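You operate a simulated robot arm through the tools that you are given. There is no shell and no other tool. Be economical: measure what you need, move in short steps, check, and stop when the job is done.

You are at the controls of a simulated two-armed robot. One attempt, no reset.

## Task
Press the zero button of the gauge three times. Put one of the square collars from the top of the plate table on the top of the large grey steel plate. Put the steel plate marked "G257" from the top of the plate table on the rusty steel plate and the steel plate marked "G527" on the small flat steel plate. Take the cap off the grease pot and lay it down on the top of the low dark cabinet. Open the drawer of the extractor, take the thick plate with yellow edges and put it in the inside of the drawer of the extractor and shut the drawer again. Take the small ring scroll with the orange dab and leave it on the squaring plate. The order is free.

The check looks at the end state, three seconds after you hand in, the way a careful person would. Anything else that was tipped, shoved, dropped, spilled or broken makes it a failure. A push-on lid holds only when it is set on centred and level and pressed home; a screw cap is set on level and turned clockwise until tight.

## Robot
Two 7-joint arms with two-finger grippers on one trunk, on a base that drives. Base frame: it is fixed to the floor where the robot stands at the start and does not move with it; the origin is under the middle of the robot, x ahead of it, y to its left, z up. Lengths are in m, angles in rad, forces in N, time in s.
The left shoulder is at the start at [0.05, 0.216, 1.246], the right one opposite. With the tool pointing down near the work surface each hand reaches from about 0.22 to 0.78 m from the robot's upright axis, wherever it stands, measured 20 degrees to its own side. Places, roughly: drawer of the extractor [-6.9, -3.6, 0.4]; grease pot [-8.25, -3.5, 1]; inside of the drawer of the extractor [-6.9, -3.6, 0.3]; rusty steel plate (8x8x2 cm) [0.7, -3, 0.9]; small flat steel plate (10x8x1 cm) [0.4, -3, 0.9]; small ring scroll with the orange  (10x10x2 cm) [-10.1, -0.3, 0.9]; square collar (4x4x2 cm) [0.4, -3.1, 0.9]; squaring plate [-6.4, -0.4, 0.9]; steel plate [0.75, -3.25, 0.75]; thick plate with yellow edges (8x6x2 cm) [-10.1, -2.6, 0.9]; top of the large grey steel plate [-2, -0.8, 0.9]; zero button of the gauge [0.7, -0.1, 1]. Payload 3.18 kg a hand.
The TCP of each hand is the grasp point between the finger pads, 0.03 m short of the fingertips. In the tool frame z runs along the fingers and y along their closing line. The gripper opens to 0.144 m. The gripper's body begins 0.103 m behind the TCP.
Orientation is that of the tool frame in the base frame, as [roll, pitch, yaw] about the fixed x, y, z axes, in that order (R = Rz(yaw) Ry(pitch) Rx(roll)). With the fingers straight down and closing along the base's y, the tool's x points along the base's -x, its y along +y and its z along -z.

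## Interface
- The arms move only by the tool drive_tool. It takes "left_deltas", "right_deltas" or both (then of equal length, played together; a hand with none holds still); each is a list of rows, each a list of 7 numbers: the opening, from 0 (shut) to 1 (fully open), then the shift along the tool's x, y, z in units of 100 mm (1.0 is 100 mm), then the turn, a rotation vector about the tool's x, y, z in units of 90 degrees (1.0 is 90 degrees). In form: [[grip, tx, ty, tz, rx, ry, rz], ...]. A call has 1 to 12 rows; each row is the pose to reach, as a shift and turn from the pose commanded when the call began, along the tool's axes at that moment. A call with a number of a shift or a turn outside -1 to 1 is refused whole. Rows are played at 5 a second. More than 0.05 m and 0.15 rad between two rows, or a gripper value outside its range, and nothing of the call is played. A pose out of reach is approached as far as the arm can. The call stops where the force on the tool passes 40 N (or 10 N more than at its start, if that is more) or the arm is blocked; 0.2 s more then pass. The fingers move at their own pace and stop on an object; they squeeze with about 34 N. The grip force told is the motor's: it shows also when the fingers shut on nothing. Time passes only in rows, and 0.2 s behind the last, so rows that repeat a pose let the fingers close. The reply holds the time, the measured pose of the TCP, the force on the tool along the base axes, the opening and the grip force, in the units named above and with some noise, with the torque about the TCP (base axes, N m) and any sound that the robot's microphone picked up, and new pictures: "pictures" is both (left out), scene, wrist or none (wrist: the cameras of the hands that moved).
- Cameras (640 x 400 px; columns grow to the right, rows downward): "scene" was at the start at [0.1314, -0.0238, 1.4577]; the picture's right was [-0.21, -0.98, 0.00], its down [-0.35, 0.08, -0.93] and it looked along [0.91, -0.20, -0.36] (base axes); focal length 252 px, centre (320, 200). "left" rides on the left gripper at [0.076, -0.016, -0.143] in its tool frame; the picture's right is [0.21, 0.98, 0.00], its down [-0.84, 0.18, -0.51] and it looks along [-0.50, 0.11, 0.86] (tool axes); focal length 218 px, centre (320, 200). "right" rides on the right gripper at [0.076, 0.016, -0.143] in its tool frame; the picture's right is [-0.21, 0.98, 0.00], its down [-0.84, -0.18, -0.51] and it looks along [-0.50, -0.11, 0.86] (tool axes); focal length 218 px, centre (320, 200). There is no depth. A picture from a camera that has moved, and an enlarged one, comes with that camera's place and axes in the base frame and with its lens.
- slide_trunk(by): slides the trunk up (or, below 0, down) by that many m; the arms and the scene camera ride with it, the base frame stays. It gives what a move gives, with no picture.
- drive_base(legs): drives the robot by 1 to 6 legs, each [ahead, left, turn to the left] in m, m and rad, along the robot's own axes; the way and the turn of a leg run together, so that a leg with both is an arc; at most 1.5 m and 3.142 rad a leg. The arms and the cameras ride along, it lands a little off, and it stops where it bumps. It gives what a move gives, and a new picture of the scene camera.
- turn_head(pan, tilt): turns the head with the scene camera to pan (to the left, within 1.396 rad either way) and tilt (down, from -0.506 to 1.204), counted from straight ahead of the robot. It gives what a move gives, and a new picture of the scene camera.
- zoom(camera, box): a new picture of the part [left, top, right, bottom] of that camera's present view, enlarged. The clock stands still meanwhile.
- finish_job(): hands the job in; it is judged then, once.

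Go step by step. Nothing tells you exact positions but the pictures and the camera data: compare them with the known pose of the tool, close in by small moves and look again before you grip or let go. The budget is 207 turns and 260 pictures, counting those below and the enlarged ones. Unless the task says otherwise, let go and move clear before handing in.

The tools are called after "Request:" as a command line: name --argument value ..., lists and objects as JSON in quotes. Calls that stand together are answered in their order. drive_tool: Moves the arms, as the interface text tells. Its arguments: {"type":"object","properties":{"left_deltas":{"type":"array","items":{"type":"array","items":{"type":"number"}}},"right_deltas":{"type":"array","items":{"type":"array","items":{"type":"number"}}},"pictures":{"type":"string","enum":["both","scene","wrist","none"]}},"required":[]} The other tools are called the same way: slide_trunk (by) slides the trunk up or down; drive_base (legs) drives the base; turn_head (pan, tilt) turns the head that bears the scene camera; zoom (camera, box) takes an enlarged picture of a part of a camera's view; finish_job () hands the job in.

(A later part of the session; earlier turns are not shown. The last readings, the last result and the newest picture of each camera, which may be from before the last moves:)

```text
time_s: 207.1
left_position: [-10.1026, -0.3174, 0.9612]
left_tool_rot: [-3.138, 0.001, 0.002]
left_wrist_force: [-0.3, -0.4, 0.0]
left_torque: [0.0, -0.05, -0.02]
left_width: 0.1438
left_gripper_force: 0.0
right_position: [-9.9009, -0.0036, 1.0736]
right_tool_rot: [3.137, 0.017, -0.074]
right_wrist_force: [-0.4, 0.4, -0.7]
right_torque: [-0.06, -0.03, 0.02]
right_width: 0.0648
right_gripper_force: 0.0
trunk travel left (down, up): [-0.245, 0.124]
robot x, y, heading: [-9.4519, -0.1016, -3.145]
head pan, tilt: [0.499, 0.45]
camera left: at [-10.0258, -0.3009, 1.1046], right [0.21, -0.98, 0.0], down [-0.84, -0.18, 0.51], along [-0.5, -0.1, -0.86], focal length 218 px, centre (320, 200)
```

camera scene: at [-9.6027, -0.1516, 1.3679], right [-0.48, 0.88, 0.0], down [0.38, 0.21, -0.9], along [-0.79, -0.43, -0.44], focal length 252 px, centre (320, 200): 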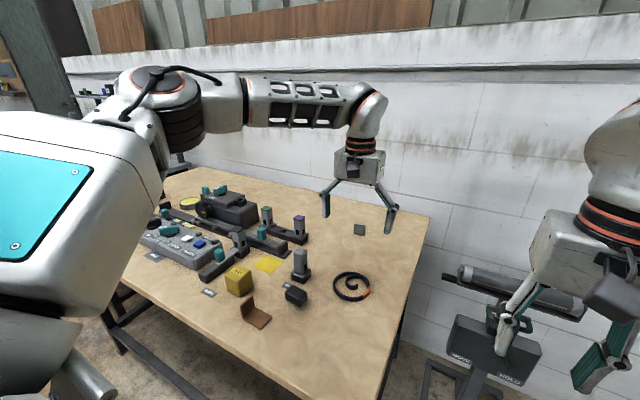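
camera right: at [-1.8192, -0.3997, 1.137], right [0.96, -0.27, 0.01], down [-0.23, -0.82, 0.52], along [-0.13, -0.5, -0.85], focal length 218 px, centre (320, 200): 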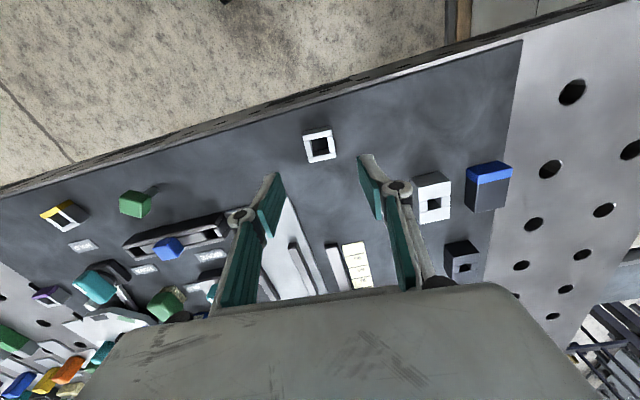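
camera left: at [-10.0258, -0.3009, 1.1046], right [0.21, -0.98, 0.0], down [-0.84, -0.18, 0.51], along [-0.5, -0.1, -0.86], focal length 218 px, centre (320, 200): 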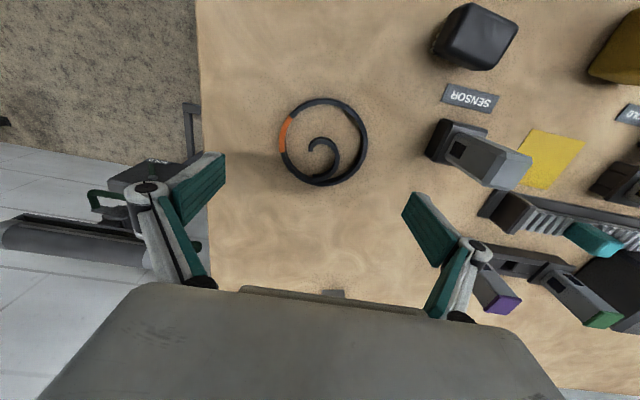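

Ring centre confirmed at [-10.093, -0.317]. I'll descend around it, close on the outside, and check.

Request:
drive_tool --left_deltas '[[1, 0.09, 0, 0.35, 0, 0, 0], [1, 0.09, 0, 0.6, 0, 0, 0], [1, 0.09, 0, 0.73, 0, 0, 0], [0.6, 0.09, 0, 0.73, 0, 0, 0], [0.4, 0.09, 0, 0.73, 0, 0, 0], [0.4, 0.09, 0, 0.73, 0, 0, 0]]' --pictures "wrist"

Request:
zoom --camera "left" --box '[200, 90, 440, 240]'

```text
time_s: 208.5
left_position: [-10.0934, -0.318, 0.8903]
left_tool_rot: [-3.138, 0.006, 0.003]
left_wrist_force: [-1.1, -4.4, 21.0]
left_torque: [-0.86, 0.01, 0.06]
left_width: 0.0616
left_gripper_force: 2.5
right_position: [-9.8997, -0.0029, 1.0746]
right_tool_rot: [3.134, 0.019, -0.076]
right_wrist_force: [0.1, -0.1, 0.3]
right_torque: [-0.03, 0.03, -0.07]
right_width: 0.0648
right_gripper_force: 0.0
trunk travel left (down, up): [-0.245, 0.124]
robot x, y, heading: [-9.4565, -0.1018, -3.141]
head pan, tilt: [0.499, 0.45]
camera left: at [-10.016, -0.3006, 1.0341], right [0.21, -0.98, 0.0], down [-0.84, -0.18, 0.51], along [-0.5, -0.1, -0.86], focal length 218 px, centre (320, 200)
```

left: 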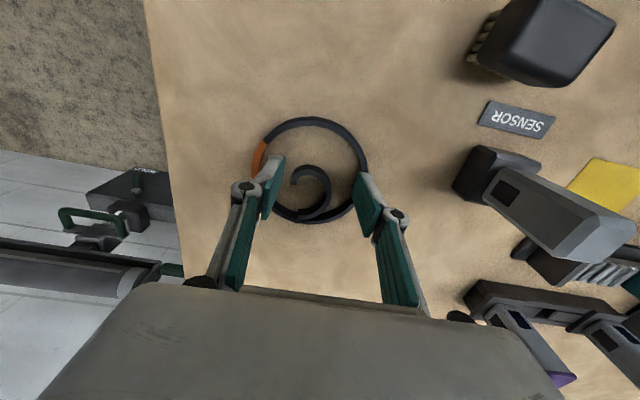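

```text
2.67 times, centred on (320, 165) of left
camera zoom: at [-10.016, -0.3006, 1.0341], right [0.21, -0.98, 0.0], down [-0.84, -0.18, 0.51], along [-0.5, -0.1, -0.86], focal length 582 px, centre (320, 293)
```

zoom: 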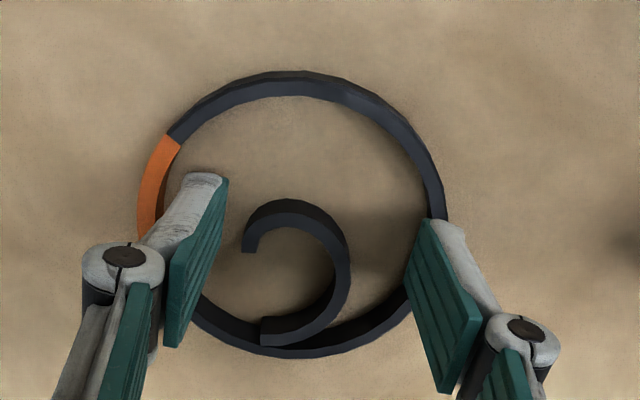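

The fingers were too high and slid over the thin ring. I'll lift straight up, open wide, and look again.

Request:
drive_tool --left_deltas '[[0.4, 0, 0, -0.1, 0, 0, 0], [0.4, 0, 0, -0.4, 0, 0, 0], [0.8, 0, 0, -0.6, 0, 0, 0], [0.8, 0, 0, -0.6, 0, 0, 0]]' --pictures "wrist"

Request:
zoom --camera "left" --box '[200, 70, 440, 220]'

```text
time_s: 209.5
left_position: [-10.0931, -0.318, 0.9466]
left_tool_rot: [-3.14, -0.001, 0.003]
left_wrist_force: [0.3, -0.1, 0.3]
left_torque: [-0.03, -0.01, 0.02]
left_width: 0.1152
left_gripper_force: 0.0
right_position: [-9.9014, -0.002, 1.0734]
right_tool_rot: [3.136, 0.017, -0.075]
right_wrist_force: [0.0, -0.4, 0.2]
right_torque: [-0.03, -0.01, 0.01]
right_width: 0.0648
right_gripper_force: 0.1
trunk travel left (down, up): [-0.245, 0.124]
robot x, y, heading: [-9.4545, -0.1023, -3.146]
head pan, tilt: [0.499, 0.45]
camera left: at [-10.0163, -0.3004, 1.0909], right [0.21, -0.98, 0.0], down [-0.84, -0.18, 0.51], along [-0.5, -0.11, -0.86], focal length 218 px, centre (320, 200)
```

left: 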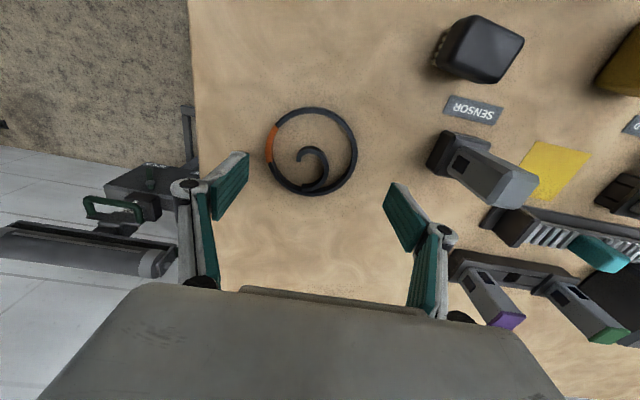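

```text
2.67 times, centred on (320, 145) of left
camera zoom: at [-10.0163, -0.3004, 1.0909], right [0.21, -0.98, 0.0], down [-0.84, -0.18, 0.51], along [-0.5, -0.11, -0.86], focal length 582 px, centre (320, 347)
```

zoom: 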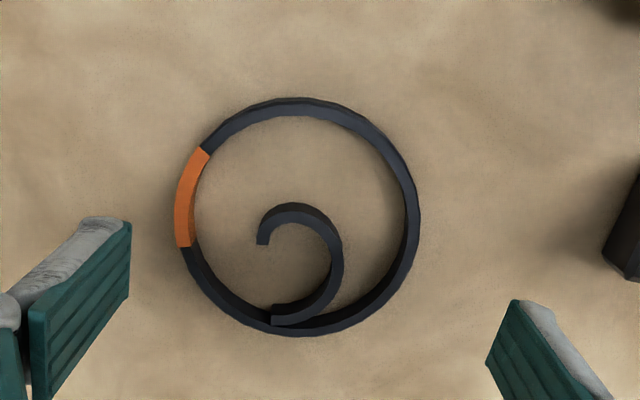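

The ring has moved about 9 mm, to centre [-10.092, -0.308]. I'll re-centre, go down to the table surface, and close gently on the outside.

Request:
drive_tool --left_deltas '[[0.87, 0.01, -0.1, 0.2, 0, 0, 0], [0.87, 0.01, -0.1, 0.45, 0, 0, 0], [0.87, 0.01, -0.1, 0.57, 0, 0, 0], [0.87, 0.01, -0.1, 0.61, 0, 0, 0], [0.87, 0.01, -0.1, 0.64, 0, 0, 0], [0.87, 0.01, -0.1, 0.66, 0, 0, 0]]' --pictures "wrist"

Request:
zoom --camera "left" --box '[180, 80, 460, 255]'

```text
time_s: 210.9
left_position: [-10.0933, -0.3073, 0.8819]
left_tool_rot: [-3.14, 0.003, 0.001]
left_wrist_force: [-0.4, 0.0, 0.7]
left_torque: [0.01, -0.01, -0.02]
left_width: 0.1252
left_gripper_force: 0.0
right_position: [-9.9004, -0.0028, 1.0729]
right_tool_rot: [3.138, 0.018, -0.075]
right_wrist_force: [-0.1, -0.1, 0.2]
right_torque: [0.01, -0.02, 0.01]
right_width: 0.0648
right_gripper_force: 0.1
trunk travel left (down, up): [-0.245, 0.124]
robot x, y, heading: [-9.4545, -0.1038, -3.145]
head pan, tilt: [0.499, 0.45]
camera left: at [-10.0156, -0.2906, 1.0255], right [0.21, -0.98, 0.0], down [-0.84, -0.18, 0.51], along [-0.5, -0.1, -0.86], focal length 218 px, centre (320, 200)
```

left: 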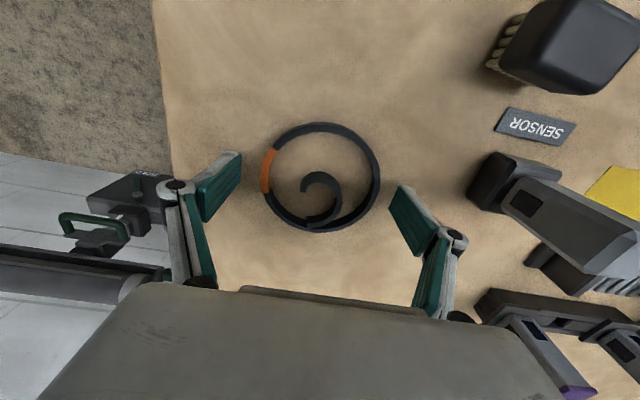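

```text
2.29 times, centred on (320, 168) of left
camera zoom: at [-10.0156, -0.2906, 1.0255], right [0.21, -0.98, 0.0], down [-0.84, -0.18, 0.51], along [-0.5, -0.1, -0.86], focal length 499 px, centre (320, 274)
```

zoom: 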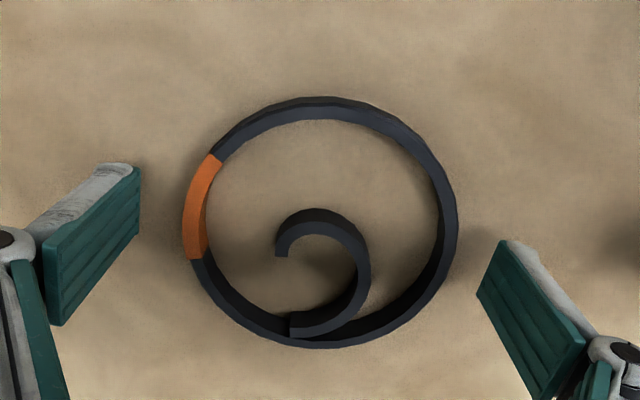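

Well centred. I'll close now at this height.

Request:
drive_tool --left_deltas '[[0.75, 0.02, -0.01, 0, 0, 0, 0], [0.65, 0.02, -0.01, -0.01, 0, 0, 0], [0.55, 0.02, -0.01, -0.01, 0, 0, 0], [0.5, 0.02, -0.01, -0.01, 0, 0, 0], [0.5, 0.02, -0.01, -0.01, 0, 0, 0]]' --pictures "wrist"

Request:
zoom --camera "left" --box '[180, 80, 460, 255]'

```text
time_s: 212.1
left_position: [-10.0894, -0.3073, 0.8834]
left_tool_rot: [-3.14, 0.002, 0.002]
left_wrist_force: [-0.2, -0.5, -0.1]
left_torque: [0.02, -0.04, 0.02]
left_width: 0.0989
left_gripper_force: 34.4
right_position: [-9.9014, -0.0022, 1.0728]
right_tool_rot: [3.138, 0.018, -0.074]
right_wrist_force: [0.4, -0.2, -0.7]
right_torque: [-0.02, 0.02, 0.02]
right_width: 0.0647
right_gripper_force: 0.0
trunk travel left (down, up): [-0.245, 0.124]
robot x, y, heading: [-9.4557, -0.0992, -3.137]
head pan, tilt: [0.499, 0.45]
camera left: at [-10.0136, -0.2897, 1.0266], right [0.21, -0.98, 0.0], down [-0.84, -0.18, 0.51], along [-0.5, -0.1, -0.86], focal length 218 px, centre (320, 200)
```

left: 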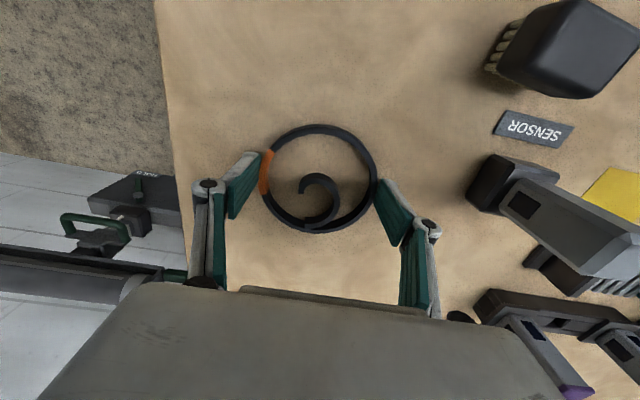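

```text
2.29 times, centred on (320, 168) of left
camera zoom: at [-10.0136, -0.2897, 1.0266], right [0.21, -0.98, 0.0], down [-0.84, -0.18, 0.51], along [-0.5, -0.1, -0.86], focal length 499 px, centre (320, 274)
```

zoom: 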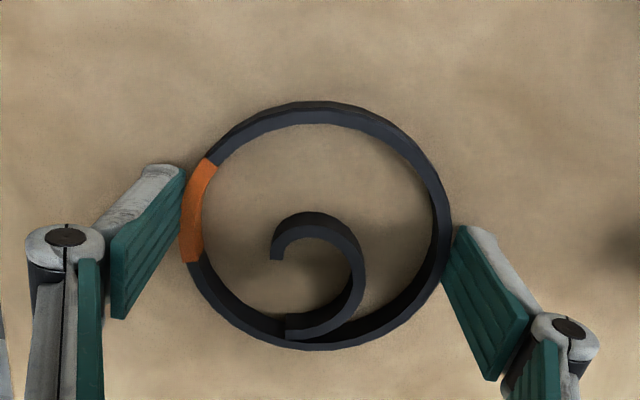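

Gripped at 9.9 cm with full force. Lifting slowly.

Request:
drive_tool --left_deltas '[[0.4, 0, 0, -0.02, 0, 0, 0], [0.4, 0, 0, -0.05, 0, 0, 0], [0.4, 0, 0, -0.1, 0, 0, 0], [0.4, 0, 0, -0.17, 0, 0, 0], [0.4, 0, 0, -0.25, 0, 0, 0], [0.4, 0, 0, -0.33, 0, 0, 0], [0.4, 0, 0, -0.42, 0, 0, 0], [0.4, 0, 0, -0.52, 0, 0, 0]]' --pictures "wrist"

Request:
zoom --camera "scene" --box '[260, 150, 460, 330]'

```text
time_s: 213.9
left_position: [-10.0901, -0.3055, 0.9341]
left_tool_rot: [-3.138, 0.002, 0.001]
left_wrist_force: [-0.7, 0.4, -1.5]
left_torque: [0.01, -0.04, -0.03]
left_width: 0.099
left_gripper_force: 33.9
right_position: [-9.9007, -0.0027, 1.0728]
right_tool_rot: [3.137, 0.016, -0.074]
right_wrist_force: [0.7, -0.2, -0.6]
right_torque: [0.0, 0.02, -0.02]
right_width: 0.0649
right_gripper_force: 0.1
trunk travel left (down, up): [-0.245, 0.124]
robot x, y, heading: [-9.453, -0.105, -3.138]
head pan, tilt: [0.499, 0.45]
camera left: at [-10.0134, -0.2898, 1.078], right [0.21, -0.98, 0.0], down [-0.84, -0.18, 0.51], along [-0.5, -0.1, -0.86], focal length 218 px, centre (320, 200)
```

left: 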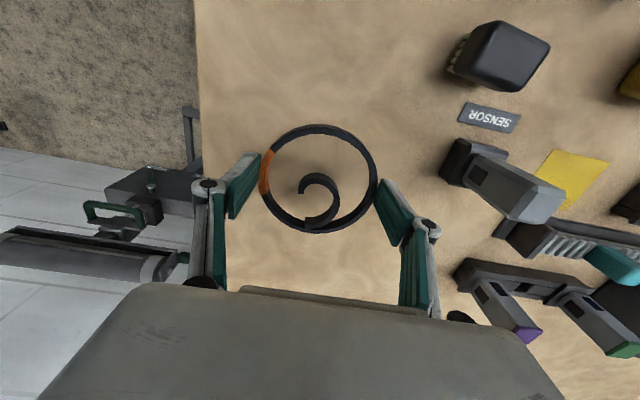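

```text
2.22 times, centred on (360, 240) of scene
camera zoom: at [-9.601, -0.1516, 1.3681], right [-0.48, 0.88, 0.0], down [0.38, 0.21, -0.9], along [-0.79, -0.43, -0.44], focal length 560 px, centre (231, 111)
```

zoom: 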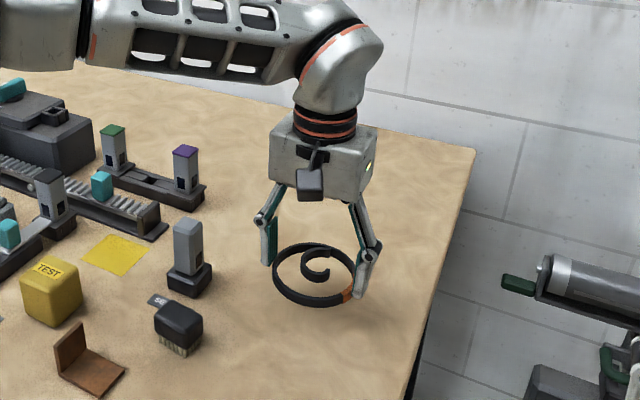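

The scroll hangs level in the left hand. I'll raise and retract it, back off, and look left toward the thick plate.

Request:
drive_tool --left_deltas '[[0.4, 0, 0, -0.2, 0, 0, 0], [0.4, 0.1, 0, -0.45, 0, 0, 0], [0.4, 0.3, 0, -0.75, 0, 0, 0], [0.4, 0.6, 0, -1, 0, 0, 0], [0.4, 0.9, 0, -1, 0, 0, 0]]' --pictures "none"

Request:
drive_tool --left_deltas '[[0.4, 0.3, 0, -0.2, 0, 0, 0], [0.4, 0.6, 0, -0.4, 0, 0, 0], [0.4, 0.9, 0, -0.7, 0, 0, 0]]' --pictures "none"

Request:
drive_base --legs '[[-0.35, 0, 0]]'

Request:
turn_head --pan 1.1 --tilt 0.4

```text
time_s: 215.1
left_position: [-10.0004, -0.3071, 1.0338]
left_tool_rot: [-3.139, 0.002, 0.004]
left_wrist_force: [0.2, 0.4, -1.9]
left_torque: [-0.01, -0.03, 0.0]
left_width: 0.0991
left_gripper_force: 33.5
right_position: [-9.9008, -0.0028, 1.0737]
right_tool_rot: [3.137, 0.018, -0.076]
right_wrist_force: [0.1, 0.4, 0.2]
right_torque: [0.02, 0.02, -0.02]
right_width: 0.0647
right_gripper_force: 0.0
trunk travel left (down, up): [-0.245, 0.124]
robot x, y, heading: [-9.4566, -0.1028, -3.146]
head pan, tilt: [0.499, 0.45]
```

```text
time_s: 215.9
left_position: [-9.9092, -0.3058, 1.105]
left_tool_rot: [-3.14, 0.004, 0.0]
left_wrist_force: [0.6, 0.4, -1.7]
left_torque: [-0.01, 0.05, 0.0]
left_width: 0.0987
left_gripper_force: 33.7
right_position: [-9.9, -0.0024, 1.0733]
right_tool_rot: [3.137, 0.018, -0.073]
right_wrist_force: [1.1, -0.7, 0.6]
right_torque: [0.01, 0.05, -0.01]
right_width: 0.0649
right_gripper_force: 0.0
trunk travel left (down, up): [-0.245, 0.124]
robot x, y, heading: [-9.4542, -0.1049, -3.142]
head pan, tilt: [0.499, 0.45]
```

```text
time_s: 218.2
left_position: [-9.5567, -0.3076, 1.1046]
left_tool_rot: [-3.14, 0.003, 0.003]
left_wrist_force: [0.2, 0.6, -1.8]
left_torque: [0.03, -0.01, 0.0]
left_width: 0.099
left_gripper_force: 34.2
right_position: [-9.5468, -0.0026, 1.0725]
right_tool_rot: [3.135, 0.018, -0.074]
right_wrist_force: [-0.1, 0.4, 0.0]
right_torque: [0.0, 0.04, 0.0]
right_width: 0.0646
right_gripper_force: 0.1
trunk travel left (down, up): [-0.245, 0.124]
robot x, y, heading: [-9.1027, -0.1056, -3.145]
head pan, tilt: [0.499, 0.45]
camera scene: at [-9.2472, -0.1515, 1.3681], right [-0.48, 0.88, 0.0], down [0.38, 0.21, -0.9], along [-0.79, -0.43, -0.43], focal length 252 px, centre (320, 200)
```

scene: 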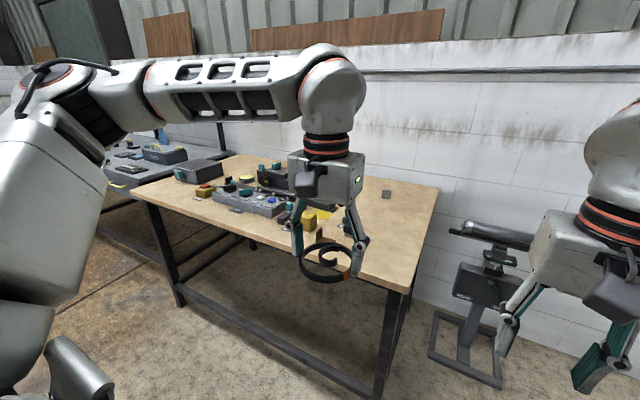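

```text
time_s: 219.2
left_position: [-9.5573, -0.3055, 1.1045]
left_tool_rot: [-3.14, 0.002, 0.003]
left_wrist_force: [-0.4, -0.8, -1.6]
left_torque: [-0.02, -0.04, 0.02]
left_width: 0.0987
left_gripper_force: 33.5
right_position: [-9.5471, -0.0033, 1.0722]
right_tool_rot: [3.137, 0.019, -0.074]
right_wrist_force: [0.1, -0.1, -0.6]
right_torque: [0.0, -0.03, -0.03]
right_width: 0.0646
right_gripper_force: 0.1
trunk travel left (down, up): [-0.245, 0.124]
robot x, y, heading: [-9.1044, -0.1051, -3.143]
head pan, tilt: [1.1, 0.4]
camera scene: at [-9.2091, -0.1899, 1.3728], right [-0.89, 0.45, 0.0], down [0.18, 0.35, -0.92], along [-0.42, -0.82, -0.39], focal length 252 px, centre (320, 200)
```

scene: 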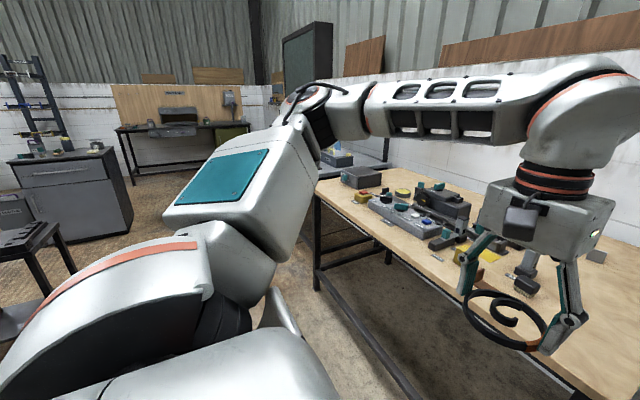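

I'll turn to face -y and look down that aisle.

Request:
drive_base --legs '[[0, 0, 1.57]]'

Request:
turn_head --pan 0 --tilt 0.3

```text
time_s: 223.4
left_position: [-8.8964, -0.5562, 1.1039]
left_tool_rot: [-3.138, 0.002, 1.583]
left_wrist_force: [0.0, -0.8, -1.8]
left_torque: [0.04, 0.0, 0.03]
left_width: 0.0981
left_gripper_force: 34.0
right_position: [-9.1991, -0.5492, 1.073]
right_tool_rot: [3.137, 0.016, 1.506]
right_wrist_force: [0.7, 0.8, 0.4]
right_torque: [-0.01, 0.04, 0.0]
right_width: 0.0649
right_gripper_force: 0.0
trunk travel left (down, up): [-0.245, 0.124]
robot x, y, heading: [-9.1032, -0.103, -1.56]
head pan, tilt: [1.1, 0.4]
camera scene: at [-9.0188, -0.2129, 1.3728], right [-0.44, -0.9, 0.0], down [-0.35, 0.17, -0.92], along [0.82, -0.41, -0.39], focal length 252 px, centre (320, 200)
```

scene: 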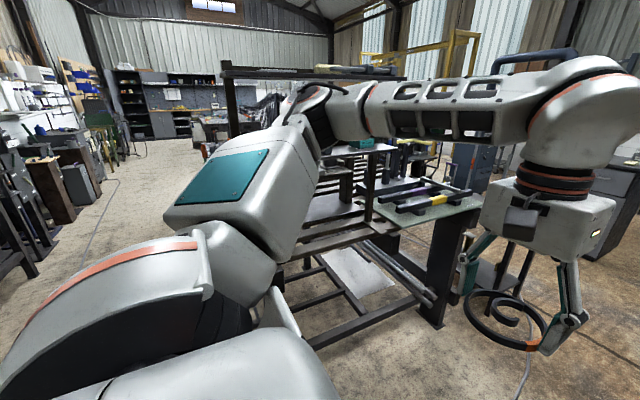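

```text
time_s: 224.8
left_position: [-8.895, -0.5566, 1.1029]
left_tool_rot: [-3.14, 0.002, 1.584]
left_wrist_force: [-0.5, 0.2, -1.6]
left_torque: [0.02, 0.0, -0.01]
left_width: 0.0978
left_gripper_force: 33.7
right_position: [-9.1989, -0.5487, 1.0734]
right_tool_rot: [3.137, 0.016, 1.505]
right_wrist_force: [0.1, -0.5, -0.2]
right_torque: [0.03, -0.02, 0.0]
right_width: 0.0651
right_gripper_force: 0.0
trunk travel left (down, up): [-0.245, 0.124]
robot x, y, heading: [-9.1037, -0.1038, -1.554]
head pan, tilt: [0.0, 0.3]
camera scene: at [-9.1009, -0.2651, 1.382], right [-1.0, -0.01, 0.0], down [0.0, 0.3, -0.96], along [0.01, -0.96, -0.3], focal length 252 px, centre (320, 200)
```

scene: 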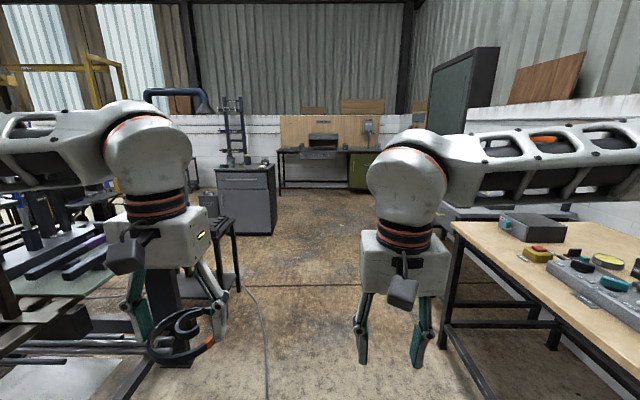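

The aisle is clear. The ring's width reading is drifting a little, so I'll check the grip before driving.

Request:
drive_tool --left_deltas '[[0.4, 0, 0, 0, 0, 0, 0]]' --pictures "wrist"

```text
time_s: 225.2
left_position: [-8.8963, -0.5565, 1.1045]
left_tool_rot: [-3.139, 0.001, 1.582]
left_wrist_force: [0.5, 1.0, -2.5]
left_torque: [0.07, 0.01, -0.02]
left_width: 0.0983
left_gripper_force: 33.7
right_position: [-9.1992, -0.5489, 1.0721]
right_tool_rot: [3.137, 0.018, 1.506]
right_wrist_force: [0.6, 0.6, 0.7]
right_torque: [0.0, -0.02, -0.01]
right_width: 0.0648
right_gripper_force: 0.0
trunk travel left (down, up): [-0.245, 0.124]
robot x, y, heading: [-9.103, -0.0999, -1.556]
head pan, tilt: [0.0, 0.3]
camera left: at [-8.9125, -0.4788, 1.2474], right [0.98, 0.22, 0.0], down [0.19, -0.84, 0.51], along [0.11, -0.5, -0.86], focal length 218 px, centre (320, 200)
```

left: 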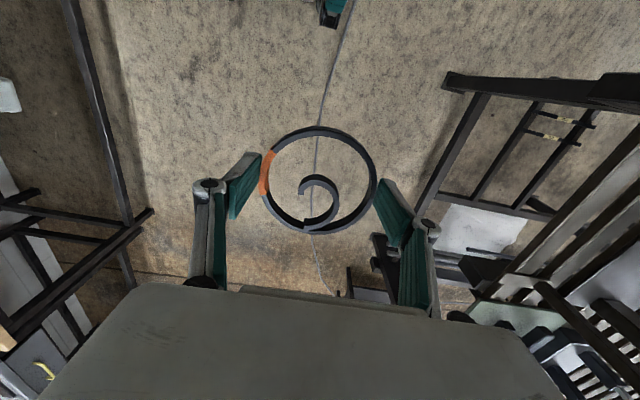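

The ring is unchanged in the grip. Driving on to the thick plate's bench.

Request:
drive_base --legs '[[1.2, 0, 0], [1.1, 0, 0], [0, 0, -1.585]]'

Request:
turn_head --pan 0 --tilt 0.45

```text
time_s: 240.3
left_position: [-9.5504, -2.6059, 1.1038]
left_tool_rot: [-3.14, 0.001, -0.009]
left_wrist_force: [0.6, -1.3, -2.2]
left_torque: [-0.02, -0.04, 0.03]
left_width: 0.0975
left_gripper_force: 33.5
right_position: [-9.5375, -2.3009, 1.0733]
right_tool_rot: [3.137, 0.018, -0.086]
right_wrist_force: [0.4, 0.5, 0.0]
right_torque: [0.01, -0.01, -0.02]
right_width: 0.0649
right_gripper_force: 0.1
trunk travel left (down, up): [-0.245, 0.124]
robot x, y, heading: [-9.0929, -2.4053, 3.127]
head pan, tilt: [0.0, 0.3]
camera scene: at [-9.2514, -2.4102, 1.382], right [0.01, 1.0, 0.0], down [0.3, 0.0, -0.96], along [-0.96, 0.01, -0.3], focal length 252 px, centre (320, 200)
```

scene: 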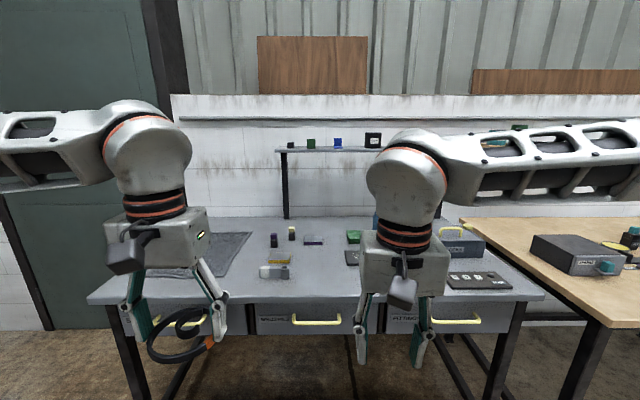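

```text
time_s: 241.0
left_position: [-9.5501, -2.6053, 1.1027]
left_tool_rot: [-3.139, 0.001, -0.009]
left_wrist_force: [-0.7, 0.0, -1.4]
left_torque: [0.0, -0.03, -0.01]
left_width: 0.0977
left_gripper_force: 34.2
right_position: [-9.5371, -2.3022, 1.0726]
right_tool_rot: [3.138, 0.018, -0.086]
right_wrist_force: [0.5, -0.6, -0.9]
right_torque: [0.02, -0.02, -0.01]
right_width: 0.0649
right_gripper_force: 0.0
trunk travel left (down, up): [-0.245, 0.124]
robot x, y, heading: [-9.0953, -2.4062, 3.138]
head pan, tilt: [0.0, 0.45]
camera scene: at [-9.2499, -2.4104, 1.3681], right [0.01, 1.0, 0.0], down [0.43, 0.0, -0.9], along [-0.9, 0.01, -0.43], focal length 252 px, centre (320, 200)
```

scene: 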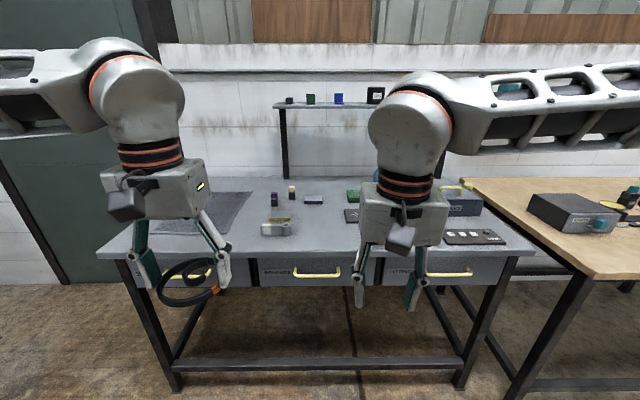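

Request:
zoom --camera "scene" --box '[220, 160, 400, 280]'

```text
3.33 times, centred on (310, 220) of scene
camera zoom: at [-9.2499, -2.4104, 1.3681], right [0.01, 1.0, 0.0], down [0.43, 0.0, -0.9], along [-0.9, 0.01, -0.43], focal length 840 px, centre (353, 133)
```

zoom: 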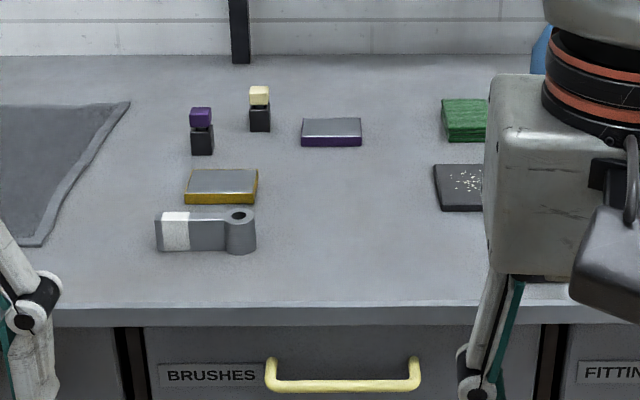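

The thick yellow-edged plate is at about [-10.14, -2.56], with a grey arm piece just in front of it. I'll position the base so the right arm reaches straight over it.

Request:
drive_base --legs '[[0, 0.37, 0], [0.42, 0, 0]]'

Request:
drive_tool --right_deltas '[[0.7, 0, 0.3, 0, 0, 0, 0], [0.8, 0, 0.6, 0, 0, 0, -0.03], [0.8, 0, 0.9, 0, 0, 0, -0.055]]' --pictures "wrist"

```text
time_s: 247.0
left_position: [-9.9723, -2.9666, 1.1036]
left_tool_rot: [-3.14, 0.001, -0.012]
left_wrist_force: [-0.5, -0.6, -2.4]
left_torque: [0.01, -0.04, -0.01]
left_width: 0.0975
left_gripper_force: 33.8
right_position: [-9.9584, -2.6628, 1.0727]
right_tool_rot: [3.136, 0.016, -0.089]
right_wrist_force: [-0.6, 0.3, -0.3]
right_torque: [-0.02, -0.04, 0.0]
right_width: 0.0649
right_gripper_force: 0.0
trunk travel left (down, up): [-0.245, 0.124]
robot x, y, heading: [-9.5144, -2.7705, 3.131]
head pan, tilt: [0.0, 0.45]
camera scene: at [-9.6723, -2.7725, 1.368], right [0.01, 1.0, 0.0], down [0.44, -0.01, -0.9], along [-0.9, 0.01, -0.44], focal length 252 px, centre (320, 200)
```

scene: 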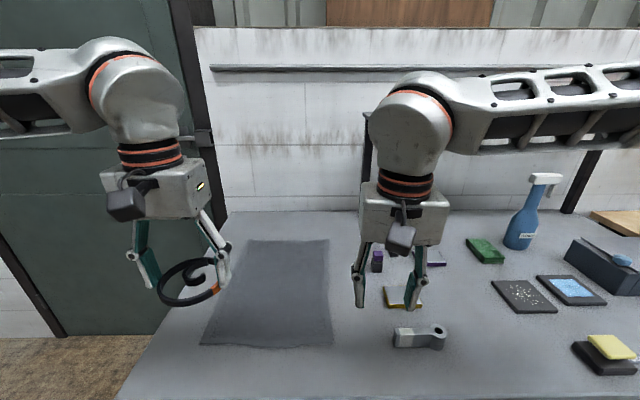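

```text
time_s: 247.8
left_position: [-9.9726, -2.9689, 1.104]
left_tool_rot: [-3.138, 0.002, -0.011]
left_wrist_force: [-0.7, -1.1, -2.0]
left_torque: [0.03, -0.05, -0.01]
left_width: 0.097
left_gripper_force: 33.6
right_position: [-9.9661, -2.7553, 1.0739]
right_tool_rot: [3.139, 0.016, -0.002]
right_wrist_force: [-0.8, -0.5, 0.2]
right_torque: [0.04, 0.0, 0.01]
right_width: 0.1152
right_gripper_force: 0.0
trunk travel left (down, up): [-0.245, 0.124]
robot x, y, heading: [-9.5152, -2.7716, 3.128]
head pan, tilt: [0.0, 0.45]
camera right: at [-9.8871, -2.7704, 1.2149], right [-0.21, -0.98, 0.01], down [-0.83, 0.18, 0.52], along [-0.51, 0.1, -0.85], focal length 218 px, centre (320, 200)
```

right: 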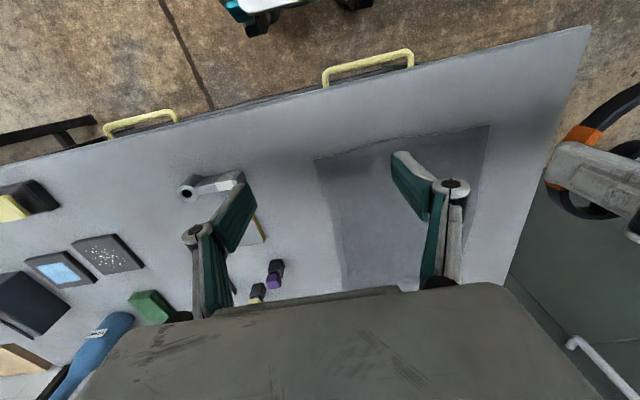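

I moved the wrong way; the plate is on the +y side. I'll correct that and also check the ring in the left hand.

Request:
drive_tool --right_deltas '[[0.8, 0, -0.4, 0, 0, 0, 0], [0.8, 0, -0.8, 0, 0, 0, 0], [0.8, -0.2, -1, 0, 0, 0, 0]]' --left_deltas '[[0.4, 0, 0, 0, 0, 0, 0], [0.4, 0, 0, 0, 0, 0, 0], [0.4, 0, 0, 0, 0, 0, 0]]' --pictures "none"

Request:
drive_tool --right_deltas '[[0.8, -0.3, -0.3, 0, 0, 0, 0], [0.8, -0.6, -0.6, 0, 0, 0, 0], [0.8, -0.9, -0.9, 0, 0, 0, 0]]' --left_deltas '[[0.4, 0, 0, 0, 0, 0, 0], [0.4, 0, 0, 0, 0, 0, 0], [0.4, 0, 0, 0, 0, 0, 0]]' --pictures "wrist"

```text
time_s: 248.6
left_position: [-9.9729, -2.9664, 1.1031]
left_tool_rot: [-3.14, 0.001, -0.012]
left_wrist_force: [0.3, -0.4, -2.2]
left_torque: [-0.03, 0.0, -0.04]
left_width: 0.0973
left_gripper_force: 34.1
right_position: [-9.9862, -2.6528, 1.0744]
right_tool_rot: [3.137, 0.017, -0.001]
right_wrist_force: [-0.7, 1.1, -0.1]
right_torque: [0.01, -0.03, 0.01]
right_width: 0.1151
right_gripper_force: 0.1
trunk travel left (down, up): [-0.245, 0.124]
robot x, y, heading: [-9.5171, -2.7736, 3.123]
head pan, tilt: [0.0, 0.45]
```

```text
time_s: 249.4
left_position: [-9.9728, -2.9653, 1.1052]
left_tool_rot: [-3.14, 0.001, -0.013]
left_wrist_force: [-0.6, 1.1, -1.5]
left_torque: [-0.04, -0.01, -0.01]
left_width: 0.0974
left_gripper_force: 34.0
right_position: [-10.0768, -2.5618, 1.0745]
right_tool_rot: [3.137, 0.016, -0.004]
right_wrist_force: [0.3, 0.5, -0.3]
right_torque: [-0.03, -0.02, -0.01]
right_width: 0.1152
right_gripper_force: 0.1
trunk travel left (down, up): [-0.245, 0.124]
robot x, y, heading: [-9.5174, -2.7728, 3.129]
head pan, tilt: [0.0, 0.45]
camera right: at [-9.9976, -2.5766, 1.2151], right [-0.21, -0.98, 0.01], down [-0.83, 0.18, 0.52], along [-0.51, 0.1, -0.85], focal length 218 px, centre (320, 200)
camera left: at [-9.8962, -2.9503, 1.2472], right [0.2, -0.98, 0.0], down [-0.84, -0.17, 0.51], along [-0.5, -0.1, -0.86], focal length 218 px, centre (320, 200)
```

right: 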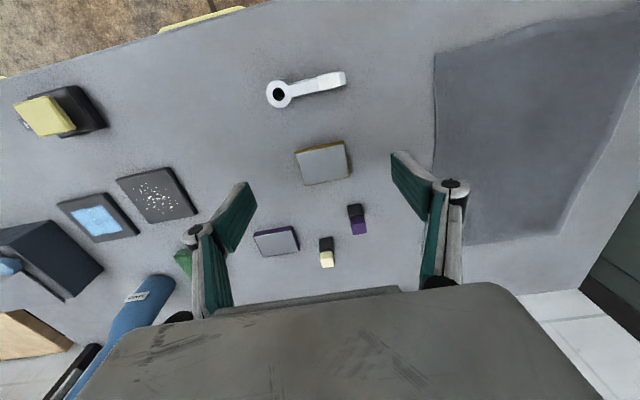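
left: 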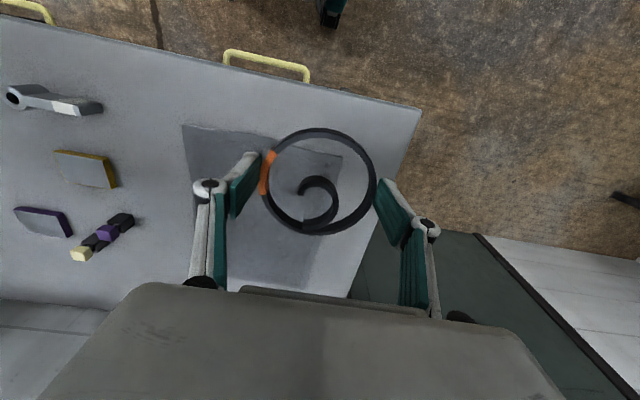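

Ring unchanged. The thick plate's centre is [-10.133, -2.555], turned about 5°. I'll move over it and partly descend.

Request:
drive_tool --right_deltas '[[0.8, -0.3, -0.04, 0.1, 0, 0, -0.05], [0.8, -0.56, -0.07, 0.4, 0, 0, -0.05], [0.8, -0.56, -0.07, 0.8, 0, 0, -0.05], [0.8, -0.56, -0.07, 1, 0, 0, -0.05]]' --pictures "wrist"

Request:
zoom --camera "right" --box '[200, 60, 440, 210]'

```text
time_s: 250.4
left_position: [-9.9731, -2.9667, 1.1037]
left_tool_rot: [-3.141, 0.002, -0.014]
left_wrist_force: [-0.1, -0.8, -1.8]
left_torque: [0.08, -0.03, 0.02]
left_width: 0.0974
left_gripper_force: 33.9
right_position: [-10.135, -2.5556, 0.9749]
right_tool_rot: [3.138, 0.017, 0.077]
right_wrist_force: [-0.7, 0.2, 0.6]
right_torque: [-0.02, 0.01, -0.02]
right_width: 0.1154
right_gripper_force: 0.0
trunk travel left (down, up): [-0.245, 0.124]
robot x, y, heading: [-9.5133, -2.7711, 3.129]
head pan, tilt: [0.0, 0.45]
camera right: at [-10.0537, -2.5654, 1.1161], right [-0.13, -0.99, 0.01], down [-0.84, 0.12, 0.52], along [-0.52, 0.06, -0.85], focal length 218 px, centre (320, 200)
```

right: 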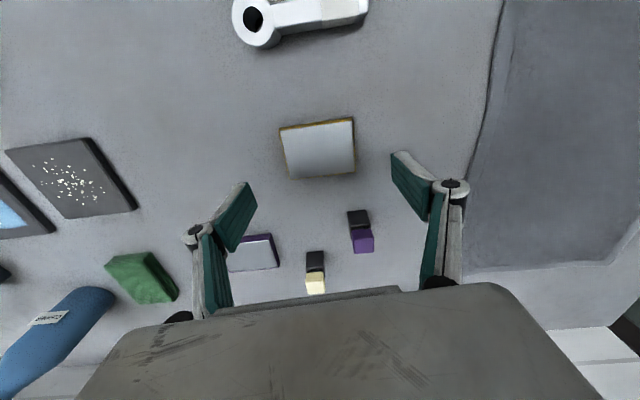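

```text
2.67 times, centred on (320, 135) of right
camera zoom: at [-10.0537, -2.5654, 1.1161], right [-0.13, -0.99, 0.01], down [-0.84, 0.12, 0.52], along [-0.52, 0.06, -0.85], focal length 582 px, centre (320, 373)
```

zoom: 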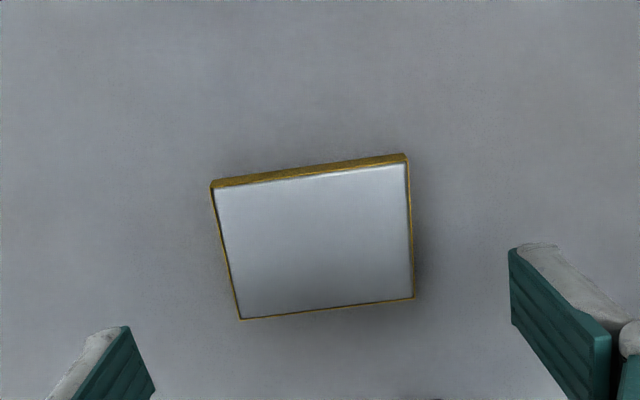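

The plate is actually square to the axes. I'll turn back, descend, close and lift slowly.

Request:
drive_tool --right_deltas '[[0.8, -0.01, 0, 0.3, 0, 0, 0.05], [0.8, -0.01, 0, 0.6, 0, 0, 0.05], [0.8, -0.01, 0, 0.8, 0, 0, 0.05], [0.6, -0.01, 0, 0.86, 0, 0, 0.05], [0.3, -0.01, 0, 0.86, 0, 0, 0.05], [0, -0.01, 0, 0.86, 0, 0, 0.05], [0, -0.01, 0, 0.86, 0, 0, 0.05]]' --pictures "wrist"

```text
time_s: 252.0
left_position: [-9.973, -2.9678, 1.1037]
left_tool_rot: [-3.139, 0.002, -0.012]
left_wrist_force: [0.4, -0.3, -2.0]
left_torque: [-0.01, -0.04, -0.01]
left_width: 0.0973
left_gripper_force: 34.2
right_position: [-10.1365, -2.5551, 0.8901]
right_tool_rot: [3.139, 0.019, -0.004]
right_wrist_force: [-1.1, 1.4, 3.4]
right_torque: [0.37, -0.16, 0.1]
right_width: 0.0795
right_gripper_force: 33.9
trunk travel left (down, up): [-0.245, 0.124]
robot x, y, heading: [-9.5148, -2.7688, 3.131]
head pan, tilt: [0.0, 0.45]
camera right: at [-10.0564, -2.5711, 1.031], right [-0.21, -0.98, 0.01], down [-0.83, 0.18, 0.52], along [-0.51, 0.1, -0.85], focal length 218 px, centre (320, 200)
```

right: 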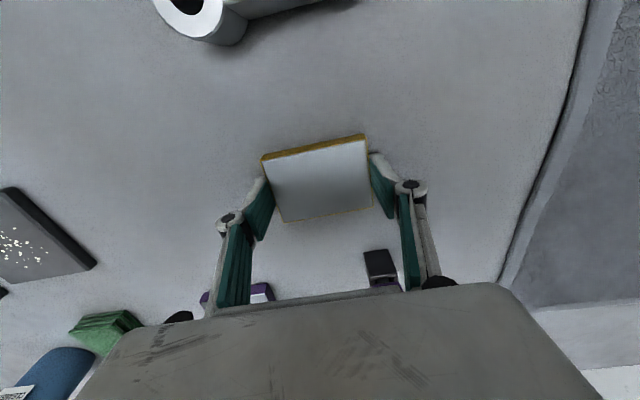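

Request:
drive_tool --right_deltas '[[0, 0, 0, -0.02, 0, 0, 0], [0, 0, 0, -0.05, 0, 0, 0], [0, 0, 0, -0.1, 0, 0, 0], [0, 0, 0, -0.17, 0, 0, 0], [0, 0, 0, -0.25, 0, 0, 0], [0, 0, 0, -0.35, 0, 0, 0], [0, 0, 0, -0.45, 0, 0, 0], [0, 0, 0, -0.6, 0, 0, 0], [0, 0, 0, -0.8, 0, 0, 0], [0, 0, 0, -1, 0, 0, 0]]' --pictures "none"

Request:
drive_tool --right_deltas '[[0, 0.2, 0, -0.1, 0, 0, 0], [0, 0.5, -0.1, -0.3, 0, 0, 0], [0, 0.75, -0.15, -0.5, 0, 0, 0], [0, 1, -0.15, -0.7, 0, 0, 0]]' --pictures "both"

```text
time_s: 254.2
left_position: [-9.9723, -2.9658, 1.104]
left_tool_rot: [-3.139, 0.003, -0.011]
left_wrist_force: [0.0, -0.2, -2.1]
left_torque: [-0.01, -0.01, -0.02]
left_width: 0.0974
left_gripper_force: 33.5
right_position: [-10.1347, -2.5553, 0.9913]
right_tool_rot: [3.139, 0.017, -0.004]
right_wrist_force: [0.2, 0.2, -5.9]
right_torque: [-0.01, 0.01, 0.01]
right_width: 0.0795
right_gripper_force: 34.4
trunk travel left (down, up): [-0.245, 0.124]
robot x, y, heading: [-9.5154, -2.7713, 3.125]
head pan, tilt: [0.0, 0.45]
```

```text
time_s: 255.2
left_position: [-9.9719, -2.9659, 1.1045]
left_tool_rot: [-3.141, 0.003, -0.013]
left_wrist_force: [-0.1, 0.5, -1.0]
left_torque: [-0.01, -0.01, 0.04]
left_width: 0.0973
left_gripper_force: 33.6
right_position: [-10.0333, -2.5407, 1.0582]
right_tool_rot: [3.138, 0.015, -0.004]
right_wrist_force: [0.0, 1.3, -5.5]
right_torque: [-0.01, 0.0, -0.01]
right_width: 0.0793
right_gripper_force: 33.6
trunk travel left (down, up): [-0.245, 0.124]
robot x, y, heading: [-9.5129, -2.768, 3.124]
head pan, tilt: [0.0, 0.45]
camera scene: at [-9.6711, -2.7723, 1.3683], right [0.01, 1.0, 0.0], down [0.43, -0.01, -0.9], along [-0.9, 0.01, -0.43], focal length 252 px, centre (320, 200)
camera right: at [-9.9537, -2.5558, 1.2005], right [-0.21, -0.98, 0.01], down [-0.83, 0.18, 0.52], along [-0.51, 0.1, -0.85], focal length 218 px, centre (320, 200)
```

scene: 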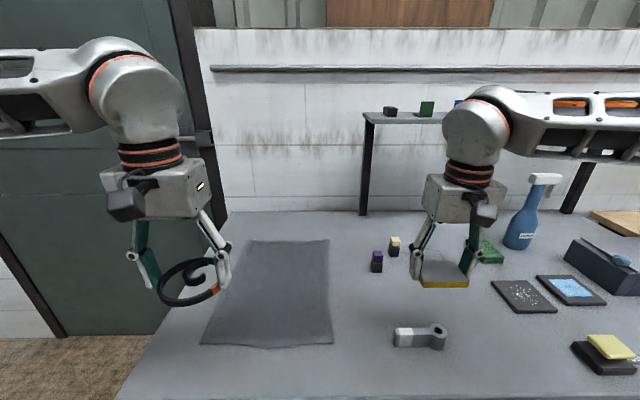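
right: 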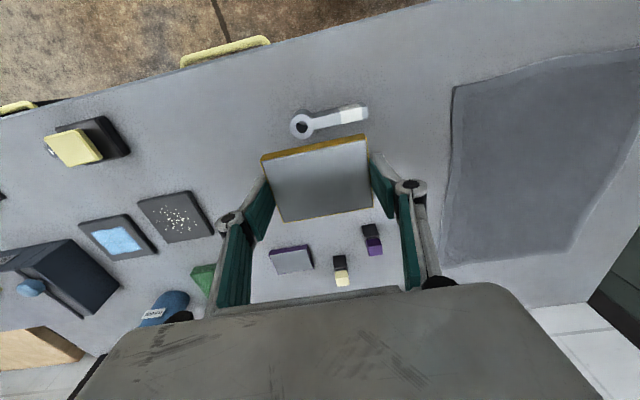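

The thick plate is held in the right hand. Now I'll drive back to the aisle with both pieces to place the scroll on the squaring plate.

Request:
drive_base --legs '[[-0.42, 0, 0], [0, 0, -1.555], [1.45, 0, 0], [1.45, 0, 0], [0.15, 0, 0], [0, 0, -1.57]]'

Request:
turn_head --pan -0.4 --tilt 0.4

```text
time_s: 280.0
left_position: [-8.6124, 0.4616, 1.1032]
left_tool_rot: [-3.139, 0.002, 3.129]
left_wrist_force: [0.6, 0.0, -2.3]
left_torque: [0.0, 0.0, 0.03]
left_width: 0.0965
left_gripper_force: 34.2
right_position: [-8.5534, 0.0359, 1.0589]
right_tool_rot: [3.136, 0.018, 3.138]
right_wrist_force: [-0.6, 0.2, -6.2]
right_torque: [0.01, 0.0, -0.04]
right_width: 0.0795
right_gripper_force: 33.5
trunk travel left (down, up): [-0.245, 0.124]
robot x, y, heading: [-9.0723, 0.2653, -0.016]
head pan, tilt: [0.0, 0.45]
camera scene: at [-8.9146, 0.2603, 1.368], right [-0.02, -1.0, 0.0], down [-0.44, 0.01, -0.9], along [0.9, -0.01, -0.44], focal length 252 px, centre (320, 200)
```

scene: 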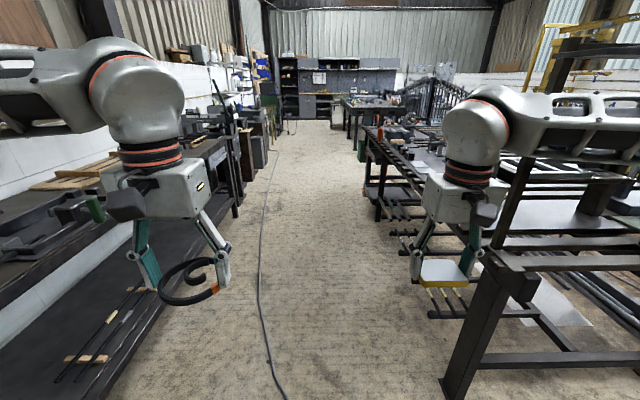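

```text
time_s: 280.9
left_position: [-8.6135, 0.4614, 1.1033]
left_tool_rot: [-3.14, 0.001, 3.129]
left_wrist_force: [0.5, 0.8, -1.4]
left_torque: [0.02, 0.02, -0.01]
left_width: 0.0968
left_gripper_force: 34.1
right_position: [-8.5542, 0.036, 1.0576]
right_tool_rot: [3.136, 0.017, 3.136]
right_wrist_force: [0.6, 0.1, -5.9]
right_torque: [0.0, -0.01, 0.02]
right_width: 0.0794
right_gripper_force: 33.5
trunk travel left (down, up): [-0.245, 0.124]
robot x, y, heading: [-9.0724, 0.2691, -0.016]
head pan, tilt: [-0.4, 0.4]
camera scene: at [-8.9217, 0.2246, 1.3727], right [-0.4, -0.92, 0.0], down [-0.36, 0.16, -0.92], along [0.84, -0.37, -0.39], focal length 252 px, centre (320, 200)
```

scene: 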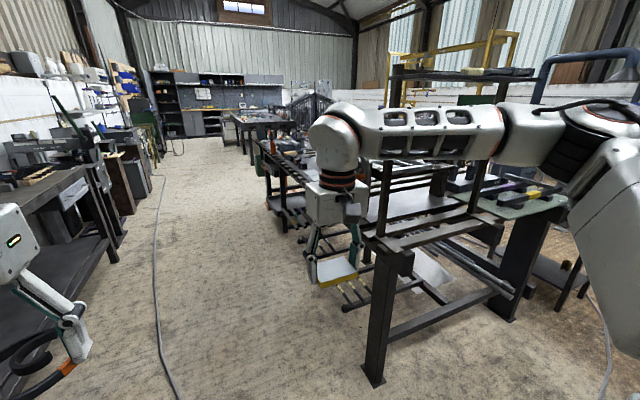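

Clear to drive on along the aisle. I'll go to x≈-6.6 and turn right to face the squaring plate.

Request:
drive_base --legs '[[0, 0, 0.016], [1.3, 0.03, 0], [1.17, 0.03, 0], [0, 0, -1.57]]'

Request:
turn_head --pan 0.1 --tilt 0.6

```text
time_s: 297.2
left_position: [-6.4002, -0.1529, 1.1033]
left_tool_rot: [-3.141, 0.002, 1.556]
left_wrist_force: [-0.3, 0.4, -2.0]
left_torque: [0.05, 0.01, -0.01]
left_width: 0.0966
left_gripper_force: 33.7
right_position: [-6.826, -0.2135, 1.0582]
right_tool_rot: [3.139, 0.017, 1.566]
right_wrist_force: [0.0, 0.5, -5.1]
right_torque: [0.01, 0.0, 0.01]
right_width: 0.0795
right_gripper_force: 34.2
trunk travel left (down, up): [-0.245, 0.124]
robot x, y, heading: [-6.5922, 0.3048, -1.585]
head pan, tilt: [-0.4, 0.4]
camera scene: at [-6.6331, 0.1519, 1.3727], right [-0.91, 0.4, 0.0], down [0.16, 0.36, -0.92], along [-0.37, -0.84, -0.39], focal length 252 px, centre (320, 200)
```

scene: 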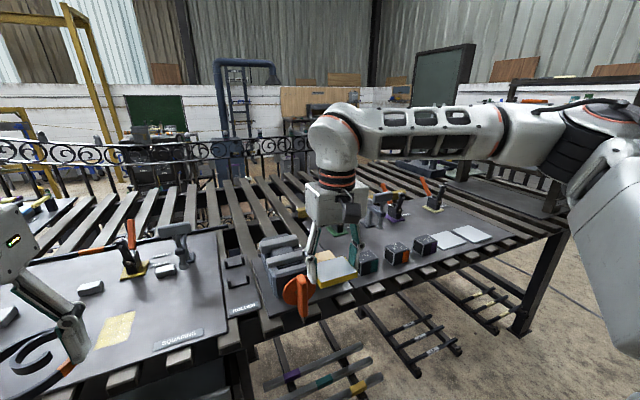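

```text
time_s: 298.1
left_position: [-6.3981, -0.1531, 1.104]
left_tool_rot: [-3.139, 0.002, 1.557]
left_wrist_force: [0.0, -0.5, -2.2]
left_torque: [0.01, 0.01, 0.03]
left_width: 0.0962
left_gripper_force: 33.4
right_position: [-6.8255, -0.2141, 1.059]
right_tool_rot: [3.138, 0.017, 1.566]
right_wrist_force: [0.4, -0.1, -5.9]
right_torque: [0.03, -0.01, -0.02]
right_width: 0.0796
right_gripper_force: 34.3
trunk travel left (down, up): [-0.245, 0.124]
robot x, y, heading: [-6.5917, 0.3111, -1.593]
head pan, tilt: [0.099, 0.6]
camera scene: at [-6.5882, 0.1485, 1.3545], right [-1.0, -0.08, 0.0], down [-0.05, 0.56, -0.83], along [0.07, -0.82, -0.56], focal length 252 px, centre (320, 200)
```

scene: 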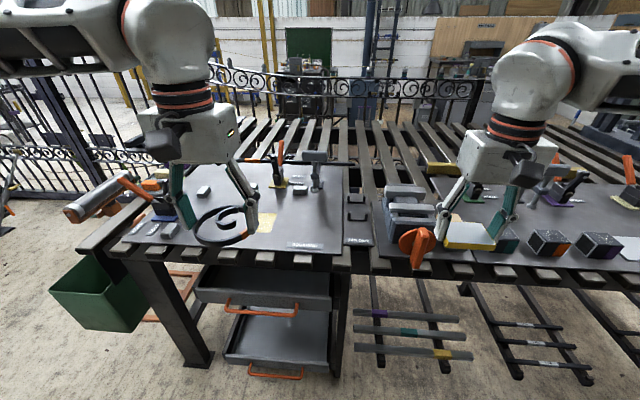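

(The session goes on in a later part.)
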